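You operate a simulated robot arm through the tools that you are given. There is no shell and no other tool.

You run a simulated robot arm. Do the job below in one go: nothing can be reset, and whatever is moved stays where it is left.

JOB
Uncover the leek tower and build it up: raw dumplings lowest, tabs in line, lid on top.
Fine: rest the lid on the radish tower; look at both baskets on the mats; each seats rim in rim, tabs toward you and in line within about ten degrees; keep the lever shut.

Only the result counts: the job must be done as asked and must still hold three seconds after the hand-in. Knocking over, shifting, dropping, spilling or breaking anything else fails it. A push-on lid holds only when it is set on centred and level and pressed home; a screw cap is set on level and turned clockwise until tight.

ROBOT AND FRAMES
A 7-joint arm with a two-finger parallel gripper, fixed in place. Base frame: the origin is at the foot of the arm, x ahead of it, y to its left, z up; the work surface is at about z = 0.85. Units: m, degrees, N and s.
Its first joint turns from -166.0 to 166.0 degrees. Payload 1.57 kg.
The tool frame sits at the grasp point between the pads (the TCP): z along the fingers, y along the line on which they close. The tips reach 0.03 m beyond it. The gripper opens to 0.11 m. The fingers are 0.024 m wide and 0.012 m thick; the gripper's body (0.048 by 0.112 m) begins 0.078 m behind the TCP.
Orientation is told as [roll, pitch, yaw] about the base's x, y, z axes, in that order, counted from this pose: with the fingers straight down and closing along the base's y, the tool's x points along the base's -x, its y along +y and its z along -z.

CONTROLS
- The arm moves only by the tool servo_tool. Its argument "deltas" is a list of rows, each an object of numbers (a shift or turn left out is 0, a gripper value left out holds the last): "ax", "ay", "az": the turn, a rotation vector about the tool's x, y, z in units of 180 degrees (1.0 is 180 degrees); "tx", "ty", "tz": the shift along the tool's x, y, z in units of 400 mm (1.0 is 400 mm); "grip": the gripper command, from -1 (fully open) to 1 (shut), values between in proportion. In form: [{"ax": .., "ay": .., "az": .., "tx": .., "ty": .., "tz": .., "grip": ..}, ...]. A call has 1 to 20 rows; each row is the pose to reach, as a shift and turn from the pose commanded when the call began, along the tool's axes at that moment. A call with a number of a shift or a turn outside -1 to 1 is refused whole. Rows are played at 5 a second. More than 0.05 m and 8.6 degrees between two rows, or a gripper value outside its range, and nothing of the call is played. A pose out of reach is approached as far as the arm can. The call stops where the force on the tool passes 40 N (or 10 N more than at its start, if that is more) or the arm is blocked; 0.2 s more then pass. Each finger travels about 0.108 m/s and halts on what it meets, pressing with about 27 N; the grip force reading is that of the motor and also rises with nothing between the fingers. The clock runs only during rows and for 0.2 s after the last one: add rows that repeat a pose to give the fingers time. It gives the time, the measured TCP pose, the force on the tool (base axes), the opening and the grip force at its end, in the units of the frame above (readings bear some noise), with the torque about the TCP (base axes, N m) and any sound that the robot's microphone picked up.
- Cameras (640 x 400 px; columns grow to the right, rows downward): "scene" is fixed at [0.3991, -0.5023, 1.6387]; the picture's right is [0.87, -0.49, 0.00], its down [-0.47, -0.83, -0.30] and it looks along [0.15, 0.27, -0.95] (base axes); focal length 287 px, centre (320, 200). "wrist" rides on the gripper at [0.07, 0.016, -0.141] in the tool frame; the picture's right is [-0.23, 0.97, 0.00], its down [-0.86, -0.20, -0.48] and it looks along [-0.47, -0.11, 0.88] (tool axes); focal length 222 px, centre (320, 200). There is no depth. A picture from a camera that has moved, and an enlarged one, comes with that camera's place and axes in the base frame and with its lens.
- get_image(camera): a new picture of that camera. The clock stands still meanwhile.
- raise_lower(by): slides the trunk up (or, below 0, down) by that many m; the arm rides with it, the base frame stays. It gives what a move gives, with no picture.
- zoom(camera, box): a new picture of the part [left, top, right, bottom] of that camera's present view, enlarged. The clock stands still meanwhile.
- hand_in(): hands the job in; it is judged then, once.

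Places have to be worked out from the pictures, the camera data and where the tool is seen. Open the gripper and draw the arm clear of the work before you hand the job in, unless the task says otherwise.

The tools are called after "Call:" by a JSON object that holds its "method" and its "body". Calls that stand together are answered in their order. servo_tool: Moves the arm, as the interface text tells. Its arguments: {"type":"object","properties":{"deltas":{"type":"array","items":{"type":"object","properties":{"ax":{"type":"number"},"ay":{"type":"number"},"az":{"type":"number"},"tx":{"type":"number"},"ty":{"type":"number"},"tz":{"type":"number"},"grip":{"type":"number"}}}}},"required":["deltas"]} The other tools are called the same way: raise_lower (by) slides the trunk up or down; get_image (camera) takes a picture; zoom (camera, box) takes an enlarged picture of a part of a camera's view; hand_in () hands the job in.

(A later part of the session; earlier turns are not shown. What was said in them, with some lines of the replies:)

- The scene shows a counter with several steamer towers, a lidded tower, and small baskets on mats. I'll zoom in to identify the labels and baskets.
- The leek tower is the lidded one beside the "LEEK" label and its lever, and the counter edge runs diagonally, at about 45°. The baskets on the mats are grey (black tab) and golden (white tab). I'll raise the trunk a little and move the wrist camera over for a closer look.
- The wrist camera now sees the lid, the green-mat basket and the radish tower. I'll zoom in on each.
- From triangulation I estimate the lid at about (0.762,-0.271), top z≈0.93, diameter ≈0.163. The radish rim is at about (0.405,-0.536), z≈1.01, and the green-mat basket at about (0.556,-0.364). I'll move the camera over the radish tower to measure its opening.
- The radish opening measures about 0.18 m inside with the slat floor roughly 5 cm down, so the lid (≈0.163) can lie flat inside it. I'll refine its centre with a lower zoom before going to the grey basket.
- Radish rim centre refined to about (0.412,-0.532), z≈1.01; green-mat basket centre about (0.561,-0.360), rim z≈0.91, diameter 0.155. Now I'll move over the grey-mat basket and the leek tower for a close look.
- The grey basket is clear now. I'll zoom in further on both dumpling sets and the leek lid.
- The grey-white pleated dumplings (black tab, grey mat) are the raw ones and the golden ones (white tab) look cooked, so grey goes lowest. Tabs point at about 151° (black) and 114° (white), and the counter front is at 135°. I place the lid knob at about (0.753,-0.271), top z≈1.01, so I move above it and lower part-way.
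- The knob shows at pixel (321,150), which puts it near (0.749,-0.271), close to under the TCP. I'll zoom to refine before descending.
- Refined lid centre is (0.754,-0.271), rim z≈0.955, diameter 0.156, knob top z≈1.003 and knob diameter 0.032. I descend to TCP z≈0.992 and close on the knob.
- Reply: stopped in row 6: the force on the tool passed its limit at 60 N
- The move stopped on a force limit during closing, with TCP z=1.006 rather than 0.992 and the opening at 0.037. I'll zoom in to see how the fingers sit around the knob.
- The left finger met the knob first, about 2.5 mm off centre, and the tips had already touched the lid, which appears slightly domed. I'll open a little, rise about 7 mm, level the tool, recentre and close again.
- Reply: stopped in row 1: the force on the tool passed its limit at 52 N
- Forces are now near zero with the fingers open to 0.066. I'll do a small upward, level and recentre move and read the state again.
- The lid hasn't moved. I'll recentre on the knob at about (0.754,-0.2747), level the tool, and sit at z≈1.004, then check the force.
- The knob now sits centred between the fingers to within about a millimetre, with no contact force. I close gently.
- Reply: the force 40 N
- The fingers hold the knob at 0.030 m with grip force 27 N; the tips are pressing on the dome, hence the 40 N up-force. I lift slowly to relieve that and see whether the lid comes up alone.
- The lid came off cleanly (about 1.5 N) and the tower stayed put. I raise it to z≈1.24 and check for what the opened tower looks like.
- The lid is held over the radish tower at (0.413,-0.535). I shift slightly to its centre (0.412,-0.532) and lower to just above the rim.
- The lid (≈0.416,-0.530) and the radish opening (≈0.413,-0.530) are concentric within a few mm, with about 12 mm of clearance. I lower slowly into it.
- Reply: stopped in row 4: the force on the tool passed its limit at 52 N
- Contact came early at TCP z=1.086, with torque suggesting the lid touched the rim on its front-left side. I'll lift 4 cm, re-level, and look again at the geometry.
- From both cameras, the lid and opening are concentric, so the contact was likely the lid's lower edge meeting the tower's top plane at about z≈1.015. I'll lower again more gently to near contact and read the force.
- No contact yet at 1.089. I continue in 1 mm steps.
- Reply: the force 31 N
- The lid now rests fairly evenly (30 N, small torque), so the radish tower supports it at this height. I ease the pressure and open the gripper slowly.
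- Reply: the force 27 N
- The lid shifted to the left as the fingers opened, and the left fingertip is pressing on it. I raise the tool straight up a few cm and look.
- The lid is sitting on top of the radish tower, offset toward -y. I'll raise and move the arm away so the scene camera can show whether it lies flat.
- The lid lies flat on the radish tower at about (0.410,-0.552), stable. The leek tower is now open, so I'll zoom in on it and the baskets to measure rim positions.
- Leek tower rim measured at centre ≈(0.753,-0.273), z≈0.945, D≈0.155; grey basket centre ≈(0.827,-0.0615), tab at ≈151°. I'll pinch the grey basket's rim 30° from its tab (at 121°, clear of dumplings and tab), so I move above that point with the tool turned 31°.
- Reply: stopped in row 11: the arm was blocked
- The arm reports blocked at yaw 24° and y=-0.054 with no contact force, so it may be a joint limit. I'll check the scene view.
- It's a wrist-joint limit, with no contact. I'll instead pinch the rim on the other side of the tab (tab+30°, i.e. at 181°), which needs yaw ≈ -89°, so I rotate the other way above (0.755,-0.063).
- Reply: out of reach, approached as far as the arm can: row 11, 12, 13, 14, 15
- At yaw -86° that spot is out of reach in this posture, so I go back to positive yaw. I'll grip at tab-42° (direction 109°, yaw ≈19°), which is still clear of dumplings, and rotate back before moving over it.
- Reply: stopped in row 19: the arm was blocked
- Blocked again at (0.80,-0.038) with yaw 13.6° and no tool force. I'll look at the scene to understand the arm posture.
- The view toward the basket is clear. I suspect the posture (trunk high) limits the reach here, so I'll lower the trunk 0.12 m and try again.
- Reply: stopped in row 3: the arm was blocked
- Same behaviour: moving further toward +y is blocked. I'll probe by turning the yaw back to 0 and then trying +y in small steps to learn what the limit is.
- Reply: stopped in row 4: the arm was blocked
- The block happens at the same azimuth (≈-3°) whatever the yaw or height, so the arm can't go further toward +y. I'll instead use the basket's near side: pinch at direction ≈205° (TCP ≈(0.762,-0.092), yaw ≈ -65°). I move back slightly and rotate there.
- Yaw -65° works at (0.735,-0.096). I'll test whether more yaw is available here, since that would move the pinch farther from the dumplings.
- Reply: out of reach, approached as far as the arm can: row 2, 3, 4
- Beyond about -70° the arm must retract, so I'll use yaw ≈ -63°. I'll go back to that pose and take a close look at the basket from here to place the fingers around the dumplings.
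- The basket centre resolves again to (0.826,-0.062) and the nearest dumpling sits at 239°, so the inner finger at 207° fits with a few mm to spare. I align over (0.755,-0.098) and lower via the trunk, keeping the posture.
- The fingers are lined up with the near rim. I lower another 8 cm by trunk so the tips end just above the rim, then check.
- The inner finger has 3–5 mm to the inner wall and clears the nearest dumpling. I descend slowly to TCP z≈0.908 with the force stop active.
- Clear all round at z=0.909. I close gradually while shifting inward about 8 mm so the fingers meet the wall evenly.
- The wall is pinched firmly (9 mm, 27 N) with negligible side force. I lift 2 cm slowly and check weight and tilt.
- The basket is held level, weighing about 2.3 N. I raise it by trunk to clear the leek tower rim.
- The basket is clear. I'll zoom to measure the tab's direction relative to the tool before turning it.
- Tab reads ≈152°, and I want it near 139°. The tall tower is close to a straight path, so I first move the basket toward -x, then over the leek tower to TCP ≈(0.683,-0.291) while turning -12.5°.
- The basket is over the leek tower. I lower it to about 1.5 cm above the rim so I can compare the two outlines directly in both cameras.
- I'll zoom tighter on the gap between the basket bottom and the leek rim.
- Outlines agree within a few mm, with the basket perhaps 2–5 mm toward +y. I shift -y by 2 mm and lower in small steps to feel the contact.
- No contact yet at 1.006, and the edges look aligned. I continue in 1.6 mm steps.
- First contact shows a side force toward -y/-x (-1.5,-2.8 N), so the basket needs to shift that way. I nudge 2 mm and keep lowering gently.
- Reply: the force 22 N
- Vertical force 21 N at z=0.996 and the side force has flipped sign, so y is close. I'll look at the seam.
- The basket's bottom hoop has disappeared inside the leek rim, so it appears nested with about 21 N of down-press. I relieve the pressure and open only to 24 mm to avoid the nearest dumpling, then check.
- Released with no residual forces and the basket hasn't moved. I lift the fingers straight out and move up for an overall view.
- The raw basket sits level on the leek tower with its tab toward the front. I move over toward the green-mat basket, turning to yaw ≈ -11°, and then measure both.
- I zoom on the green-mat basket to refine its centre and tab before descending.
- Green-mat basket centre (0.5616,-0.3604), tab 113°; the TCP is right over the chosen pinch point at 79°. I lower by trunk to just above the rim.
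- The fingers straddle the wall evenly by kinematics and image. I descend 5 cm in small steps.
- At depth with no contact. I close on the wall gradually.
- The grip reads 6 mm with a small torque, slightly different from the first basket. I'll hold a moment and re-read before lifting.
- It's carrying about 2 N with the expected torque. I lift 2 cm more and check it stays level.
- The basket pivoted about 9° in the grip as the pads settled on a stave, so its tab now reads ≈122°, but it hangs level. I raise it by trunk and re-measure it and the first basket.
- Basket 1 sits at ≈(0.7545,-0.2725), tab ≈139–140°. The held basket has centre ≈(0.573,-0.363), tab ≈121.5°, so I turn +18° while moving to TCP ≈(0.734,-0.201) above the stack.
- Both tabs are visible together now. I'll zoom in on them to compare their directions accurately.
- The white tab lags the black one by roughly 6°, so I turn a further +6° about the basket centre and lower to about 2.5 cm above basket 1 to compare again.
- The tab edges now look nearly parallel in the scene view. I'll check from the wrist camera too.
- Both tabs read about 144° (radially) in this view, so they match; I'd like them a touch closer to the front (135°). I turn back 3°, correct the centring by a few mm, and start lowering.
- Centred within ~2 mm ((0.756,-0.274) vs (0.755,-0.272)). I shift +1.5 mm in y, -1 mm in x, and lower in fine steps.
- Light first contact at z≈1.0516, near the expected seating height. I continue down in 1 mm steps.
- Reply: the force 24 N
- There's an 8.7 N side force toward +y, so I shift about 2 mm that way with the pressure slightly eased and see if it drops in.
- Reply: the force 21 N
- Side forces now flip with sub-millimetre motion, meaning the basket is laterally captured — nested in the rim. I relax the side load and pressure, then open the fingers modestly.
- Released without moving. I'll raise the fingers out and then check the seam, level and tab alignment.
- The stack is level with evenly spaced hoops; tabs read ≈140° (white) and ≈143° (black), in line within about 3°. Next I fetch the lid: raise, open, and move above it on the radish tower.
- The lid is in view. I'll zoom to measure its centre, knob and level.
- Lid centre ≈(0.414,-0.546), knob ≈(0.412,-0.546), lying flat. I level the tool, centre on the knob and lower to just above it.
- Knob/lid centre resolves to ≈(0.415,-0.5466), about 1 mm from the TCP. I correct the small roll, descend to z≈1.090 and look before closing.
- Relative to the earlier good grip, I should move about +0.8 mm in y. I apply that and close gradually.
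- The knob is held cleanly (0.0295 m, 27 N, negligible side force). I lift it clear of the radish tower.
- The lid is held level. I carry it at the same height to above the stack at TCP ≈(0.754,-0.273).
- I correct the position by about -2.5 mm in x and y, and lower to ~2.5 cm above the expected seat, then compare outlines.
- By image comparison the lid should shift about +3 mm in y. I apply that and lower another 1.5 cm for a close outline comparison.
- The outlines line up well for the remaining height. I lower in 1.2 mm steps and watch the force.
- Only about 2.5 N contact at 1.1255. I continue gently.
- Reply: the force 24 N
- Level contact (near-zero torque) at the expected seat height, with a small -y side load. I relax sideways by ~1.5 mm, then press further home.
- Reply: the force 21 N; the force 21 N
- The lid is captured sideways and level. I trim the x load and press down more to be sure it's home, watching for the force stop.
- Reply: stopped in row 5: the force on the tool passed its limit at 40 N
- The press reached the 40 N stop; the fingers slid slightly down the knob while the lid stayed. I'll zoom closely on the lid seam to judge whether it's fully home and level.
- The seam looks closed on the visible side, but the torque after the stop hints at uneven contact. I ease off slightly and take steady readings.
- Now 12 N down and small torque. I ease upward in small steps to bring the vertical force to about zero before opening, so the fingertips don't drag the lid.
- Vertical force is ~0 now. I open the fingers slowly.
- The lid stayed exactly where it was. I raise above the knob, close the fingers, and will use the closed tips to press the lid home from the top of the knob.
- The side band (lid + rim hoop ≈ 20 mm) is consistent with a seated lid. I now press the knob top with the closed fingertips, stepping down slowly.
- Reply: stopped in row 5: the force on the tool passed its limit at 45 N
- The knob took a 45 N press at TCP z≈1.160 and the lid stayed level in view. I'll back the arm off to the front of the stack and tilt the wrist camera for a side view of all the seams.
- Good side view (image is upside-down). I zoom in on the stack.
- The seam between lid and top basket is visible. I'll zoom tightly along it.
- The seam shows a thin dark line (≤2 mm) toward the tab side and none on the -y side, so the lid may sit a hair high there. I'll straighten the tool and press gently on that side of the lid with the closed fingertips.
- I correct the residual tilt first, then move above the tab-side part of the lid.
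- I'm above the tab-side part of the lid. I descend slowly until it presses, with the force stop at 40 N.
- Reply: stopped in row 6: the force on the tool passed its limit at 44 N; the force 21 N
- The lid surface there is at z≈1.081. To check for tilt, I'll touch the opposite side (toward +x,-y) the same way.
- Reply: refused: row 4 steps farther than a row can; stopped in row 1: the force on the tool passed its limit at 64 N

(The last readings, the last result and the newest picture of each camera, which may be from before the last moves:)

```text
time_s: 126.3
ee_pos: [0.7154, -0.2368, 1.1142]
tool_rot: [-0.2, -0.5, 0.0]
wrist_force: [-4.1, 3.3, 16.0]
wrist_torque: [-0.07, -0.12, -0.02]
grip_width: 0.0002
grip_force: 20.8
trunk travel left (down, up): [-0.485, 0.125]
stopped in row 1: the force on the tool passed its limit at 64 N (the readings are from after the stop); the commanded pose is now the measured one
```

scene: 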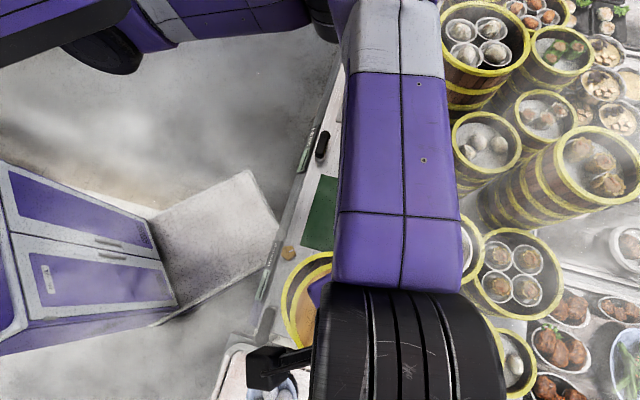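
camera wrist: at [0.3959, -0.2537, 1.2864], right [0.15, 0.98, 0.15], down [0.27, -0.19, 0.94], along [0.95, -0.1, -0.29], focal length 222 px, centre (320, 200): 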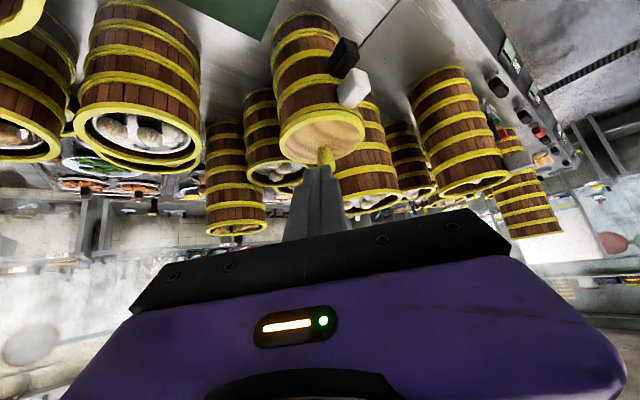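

The first call was refused and the second pressed at this spot with a 64 N spike before stopping. I retract upward first and check that nothing moved.

Call:
{"method": "servo_tool", "body": {"deltas": [{"tz": -0.08, "grip": 1}, {"tz": -0.16}, {"tz": -0.16}]}}

Call:
{"method": "zoom", "body": {"camera": "scene", "box": [345, 80, 445, 200]}}

Call:
{"method": "get_image", "body": {"camera": "wrist"}}

```text
time_s: 127.1
ee_pos: [0.7158, -0.2369, 1.1749]
tool_rot: [-0.3, -0.2, 0.0]
wrist_force: [0.7, -0.3, 0.7]
wrist_torque: [-0.01, -0.03, -0.01]
grip_width: 0.0
grip_force: 21.8
trunk travel left (down, up): [-0.485, 0.125]
```

```text
3.33 times, centred on (395, 140) of scene
camera zoom: at [0.3991, -0.5023, 1.6387], right [0.87, -0.49, 0.0], down [-0.47, -0.83, -0.3], along [0.15, 0.27, -0.95], focal length 955 px, centre (70, 400)
```

zoom: 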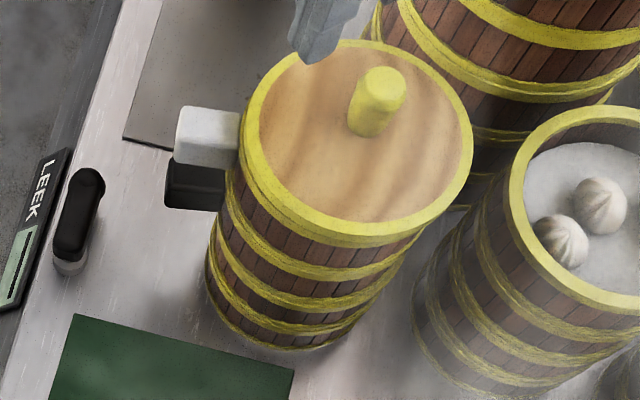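

```text
taken
camera wrist: at [0.6453, -0.2194, 1.3155], right [0.23, 0.97, 0.0], down [0.85, -0.2, 0.48], along [0.47, -0.11, -0.87], focal length 222 px, centre (320, 200)
```

wrist: 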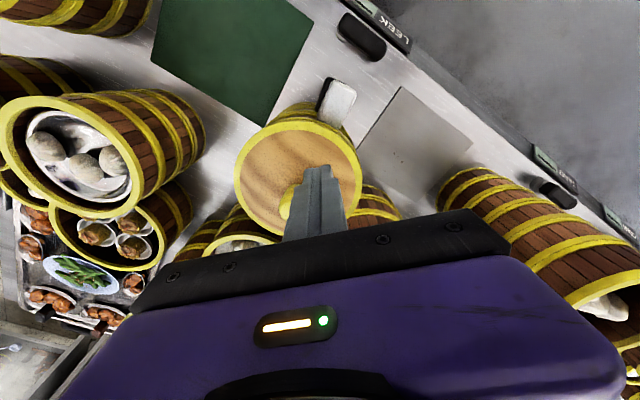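

The stack is unchanged. I move to the opposite side of the lid in proper steps (tips stay above the knob).

Call:
{"method": "servo_tool", "body": {"deltas": [{"tx": -0.06, "ty": -0.058, "tz": -0.02, "grip": 1}, {"tx": -0.12, "ty": -0.117, "tz": -0.02}, {"tx": -0.1815, "ty": -0.176, "tz": -0.02}, {"tx": -0.1815, "ty": -0.176, "tz": -0.02}]}}

```text
time_s: 128.1
ee_pos: [0.7923, -0.3098, 1.18]
tool_rot: [-0.3, -0.4, -0.1]
wrist_force: [-1.2, -0.5, -0.1]
wrist_torque: [0.01, 0.02, -0.01]
grip_width: 0.0
grip_force: 21.5
trunk travel left (down, up): [-0.485, 0.125]
```

Above the far side now at (0.792,-0.310). I descend to touch gently.

Call:
{"method": "servo_tool", "body": {"deltas": [{"tz": 0.07, "grip": 1}, {"tz": 0.13}, {"tz": 0.145}, {"tz": 0.151}, {"tz": 0.156}, {"tz": 0.16}, {"tz": 0.164}, {"tz": 0.168}, {"tz": 0.172}, {"tz": 0.176}, {"tz": 0.18}, {"tz": 0.18}]}}

```text
time_s: 130.7
ee_pos: [0.7891, -0.3102, 1.1132]
tool_rot: [-0.3, -0.5, -0.1]
wrist_force: [1.8, -0.2, 20.8]
wrist_torque: [0.23, 0.18, 0.0]
grip_width: 0.0
grip_force: 20.8
trunk travel left (down, up): [-0.485, 0.125]
```

Both sides read nearly the same height (1.081 vs 1.083), so the lid is level within ~1°. I press a bit more on this side to finish seating it.

Call:
{"method": "servo_tool", "body": {"deltas": [{"tz": 0.002, "grip": 1}, {"tz": 0.004}, {"tz": 0.006}, {"tz": 0.006}]}}

```text
time_s: 131.5
ee_pos: [0.7895, -0.3102, 1.1133]
tool_rot: [-0.4, -0.6, 0.0]
wrist_force: [-1.1, 3.0, 16.8]
wrist_torque: [0.27, 0.21, 0.03]
grip_width: 0.0003
grip_force: 21.4
trunk travel left (down, up): [-0.485, 0.125]
stopped in row 3: the force on the tool passed its limit at 41 N (the readings are from after the stop); the commanded pose is now the measured one
```

It took 41 N without moving, so it's solidly seated on this side too. I retract upward and back off to repeat the side view.

Call:
{"method": "servo_tool", "body": {"deltas": [{"tz": -0.06, "grip": 1}, {"tz": -0.15}, {"tz": -0.24}, {"tz": -0.33}, {"tz": -0.33}]}}

Call:
{"method": "servo_tool", "body": {"deltas": [{"tx": 0.1, "ty": 0.01}, {"tx": 0.2, "ty": 0.03}, {"tx": 0.3, "ty": 0.05}, {"tx": 0.4, "ty": 0.07}, {"tx": 0.5, "ty": 0.09}, {"tx": 0.6, "ty": 0.095}, {"tx": 0.61, "ty": 0.095}]}}

Call:
{"method": "servo_tool", "body": {"deltas": [{"ay": -0.045}, {"ay": -0.09}, {"ay": -0.135}, {"ay": -0.18}, {"ay": -0.225}, {"ay": -0.26}, {"ay": -0.26}]}}

Call:
{"method": "get_image", "body": {"camera": "wrist"}}

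```text
time_s: 132.7
ee_pos: [0.7876, -0.3101, 1.2433]
tool_rot: [-0.4, -0.7, -0.1]
wrist_force: [0.7, 0.7, 0.1]
wrist_torque: [0.0, 0.03, 0.01]
grip_width: 0.0001
grip_force: 21.0
trunk travel left (down, up): [-0.485, 0.125]
```

```text
time_s: 134.3
ee_pos: [0.5431, -0.2703, 1.2399]
tool_rot: [-0.5, -0.7, 0.1]
wrist_force: [-0.3, 0.2, 0.6]
wrist_torque: [-0.03, 0.0, -0.02]
grip_width: 0.0
grip_force: 20.7
trunk travel left (down, up): [-0.485, 0.125]
```

```text
time_s: 135.9
ee_pos: [0.5421, -0.27, 1.2302]
tool_rot: [-0.6, -45.2, 0.6]
wrist_force: [0.1, -0.5, 0.9]
wrist_torque: [0.01, -0.01, -0.04]
grip_width: 0.0
grip_force: 21.4
trunk travel left (down, up): [-0.485, 0.125]
```

```text
taken
camera wrist: at [0.3933, -0.2526, 1.2807], right [0.16, 0.98, 0.15], down [0.26, -0.19, 0.95], along [0.95, -0.11, -0.29], focal length 222 px, centre (320, 200)
```

wrist: 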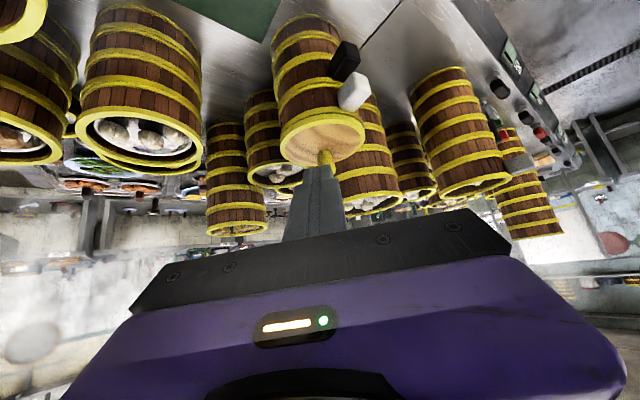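

Now the same close-ups of the lid seam and the tabs.

Call:
{"method": "zoom", "body": {"camera": "wrist", "box": [275, 90, 335, 145]}}

Call:
{"method": "zoom", "body": {"camera": "wrist", "box": [320, 85, 380, 145]}}

Call:
{"method": "zoom", "body": {"camera": "wrist", "box": [255, 5, 385, 175]}}

```text
7.27 times, centred on (305, 118) of wrist
camera zoom: at [0.3933, -0.2526, 1.2807], right [0.16, 0.98, 0.15], down [0.26, -0.19, 0.95], along [0.95, -0.11, -0.29], focal length 1615 px, centre (429, 800)
```

zoom: 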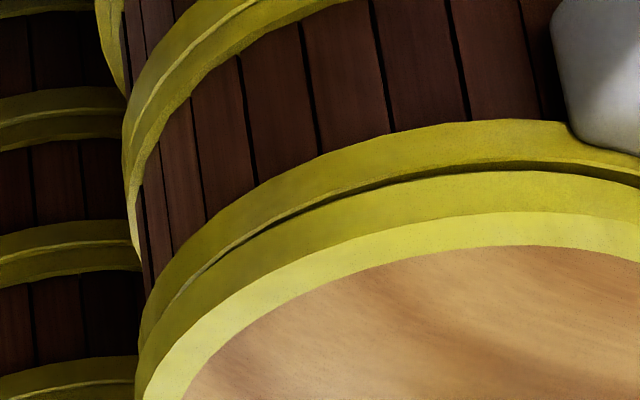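

```text
6.67 times, centred on (350, 115) of wrist
camera zoom: at [0.3933, -0.2526, 1.2807], right [0.16, 0.98, 0.15], down [0.26, -0.19, 0.95], along [0.95, -0.11, -0.29], focal length 1481 px, centre (120, 767)
```

zoom: 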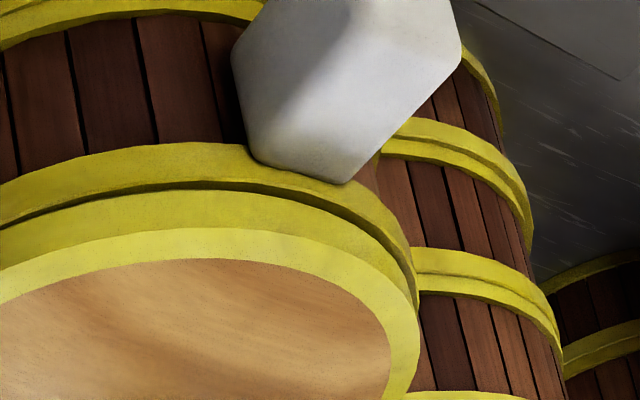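

```text
2.35 times, centred on (320, 90) of wrist
camera zoom: at [0.3933, -0.2526, 1.2807], right [0.16, 0.98, 0.15], down [0.26, -0.19, 0.95], along [0.95, -0.11, -0.29], focal length 523 px, centre (320, 459)
```

zoom: 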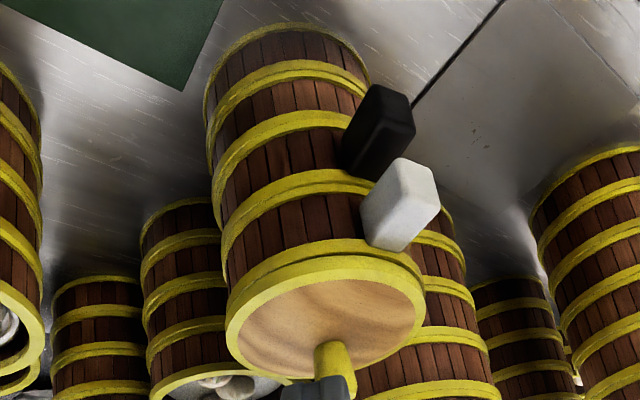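

The seam line is the rim's ledge (lit on the left, shaded on the right), the same as on the neighbouring towers. The lid is level and closed, and both tabs read ≈142°. I straighten the tool, open the gripper and withdraw to the start position.

Call:
{"method": "servo_tool", "body": {"deltas": [{"ay": 0.045}, {"ay": 0.09}, {"ay": 0.135}, {"ay": 0.18}, {"ay": 0.225}, {"ay": 0.25}, {"ay": 0.25}]}}

Call:
{"method": "servo_tool", "body": {"deltas": [{"tx": 0.1, "grip": 0}, {"tx": 0.2, "grip": -0.5}, {"tx": 0.28, "grip": -1}, {"tx": 0.28, "grip": -1}, {"tx": 0.28, "grip": -1}]}}

Call:
{"method": "get_image", "body": {"camera": "scene"}}

Call:
{"method": "zoom", "body": {"camera": "scene", "box": [290, 70, 450, 200]}}

```text
time_s: 137.5
ee_pos: [0.544, -0.2711, 1.2408]
tool_rot: [-0.5, -2.3, 0.0]
wrist_force: [0.7, -0.2, -0.6]
wrist_torque: [-0.01, -0.01, -0.01]
grip_width: 0.0
grip_force: 21.6
trunk travel left (down, up): [-0.485, 0.125]
```

```text
time_s: 138.7
ee_pos: [0.432, -0.2739, 1.2365]
tool_rot: [-0.4, -2.5, 0.0]
wrist_force: [0.7, 0.3, -0.2]
wrist_torque: [0.0, 0.02, 0.03]
grip_width: 0.1099
grip_force: 0.0
trunk travel left (down, up): [-0.485, 0.125]
```

```text
taken
```

scene: 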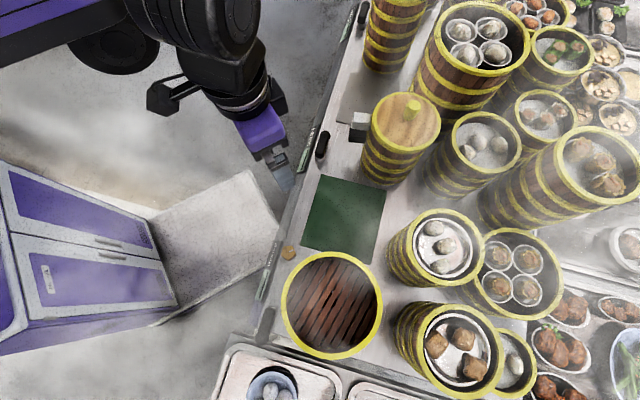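

```text
3.08 times, centred on (370, 135) of scene
camera zoom: at [0.3991, -0.5023, 1.6387], right [0.87, -0.49, 0.0], down [-0.47, -0.83, -0.3], along [0.15, 0.27, -0.95], focal length 882 px, centre (166, 400)
```

zoom: 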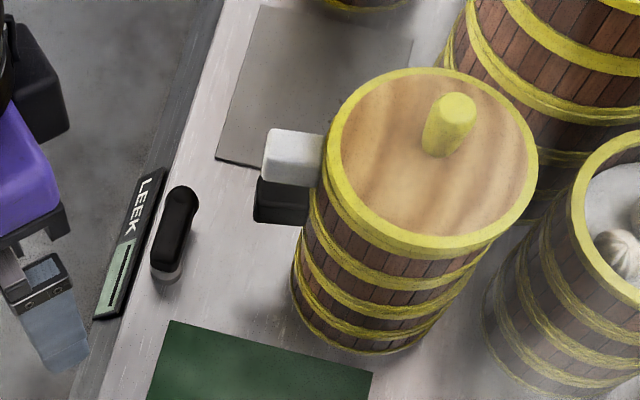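

The stack is complete: raw basket lowest, cooked one above, tabs in line toward the front, lid level on top. The lever and radish tower are undisturbed, and the open gripper is clear. I hand it in.

Call:
{"method": "hand_in", "body": {}}

```text
The job is handed in.
```

The leek tower is built and handed in. The raw (grey-white) dumplings are at the bottom, the golden, cooked-looking ones above them, and the lid is on top. I told raw from cooked by colour alone.

- **Baskets:** both appear to be seated rim in rim, and the hoops on the finished stack are evenly spaced.
- **Tabs:** both point at about 142° in the base frame, within a degree or so of each other. That is about 7° off straight out from the counter's front edge (135°) and about 18° off the direct line to the arm's base.
- **Lid:** I rested it on the radish tower while I worked. I then set it on the stack and pressed it on the knob and on two opposite sides, to at least 40 N each time. It touches within 2 mm of level side to side. I took the thin line at its seam to be the rim's ledge, not a gap.
- **Surroundings:** the lever looks unchanged, and the radish tower shows no visible shift.

One press went harder than planned. A move was refused, and the next one pushed on the lid until it stopped at 64 N. The stack looked unchanged afterwards.

The gripper is open and clear of the work.
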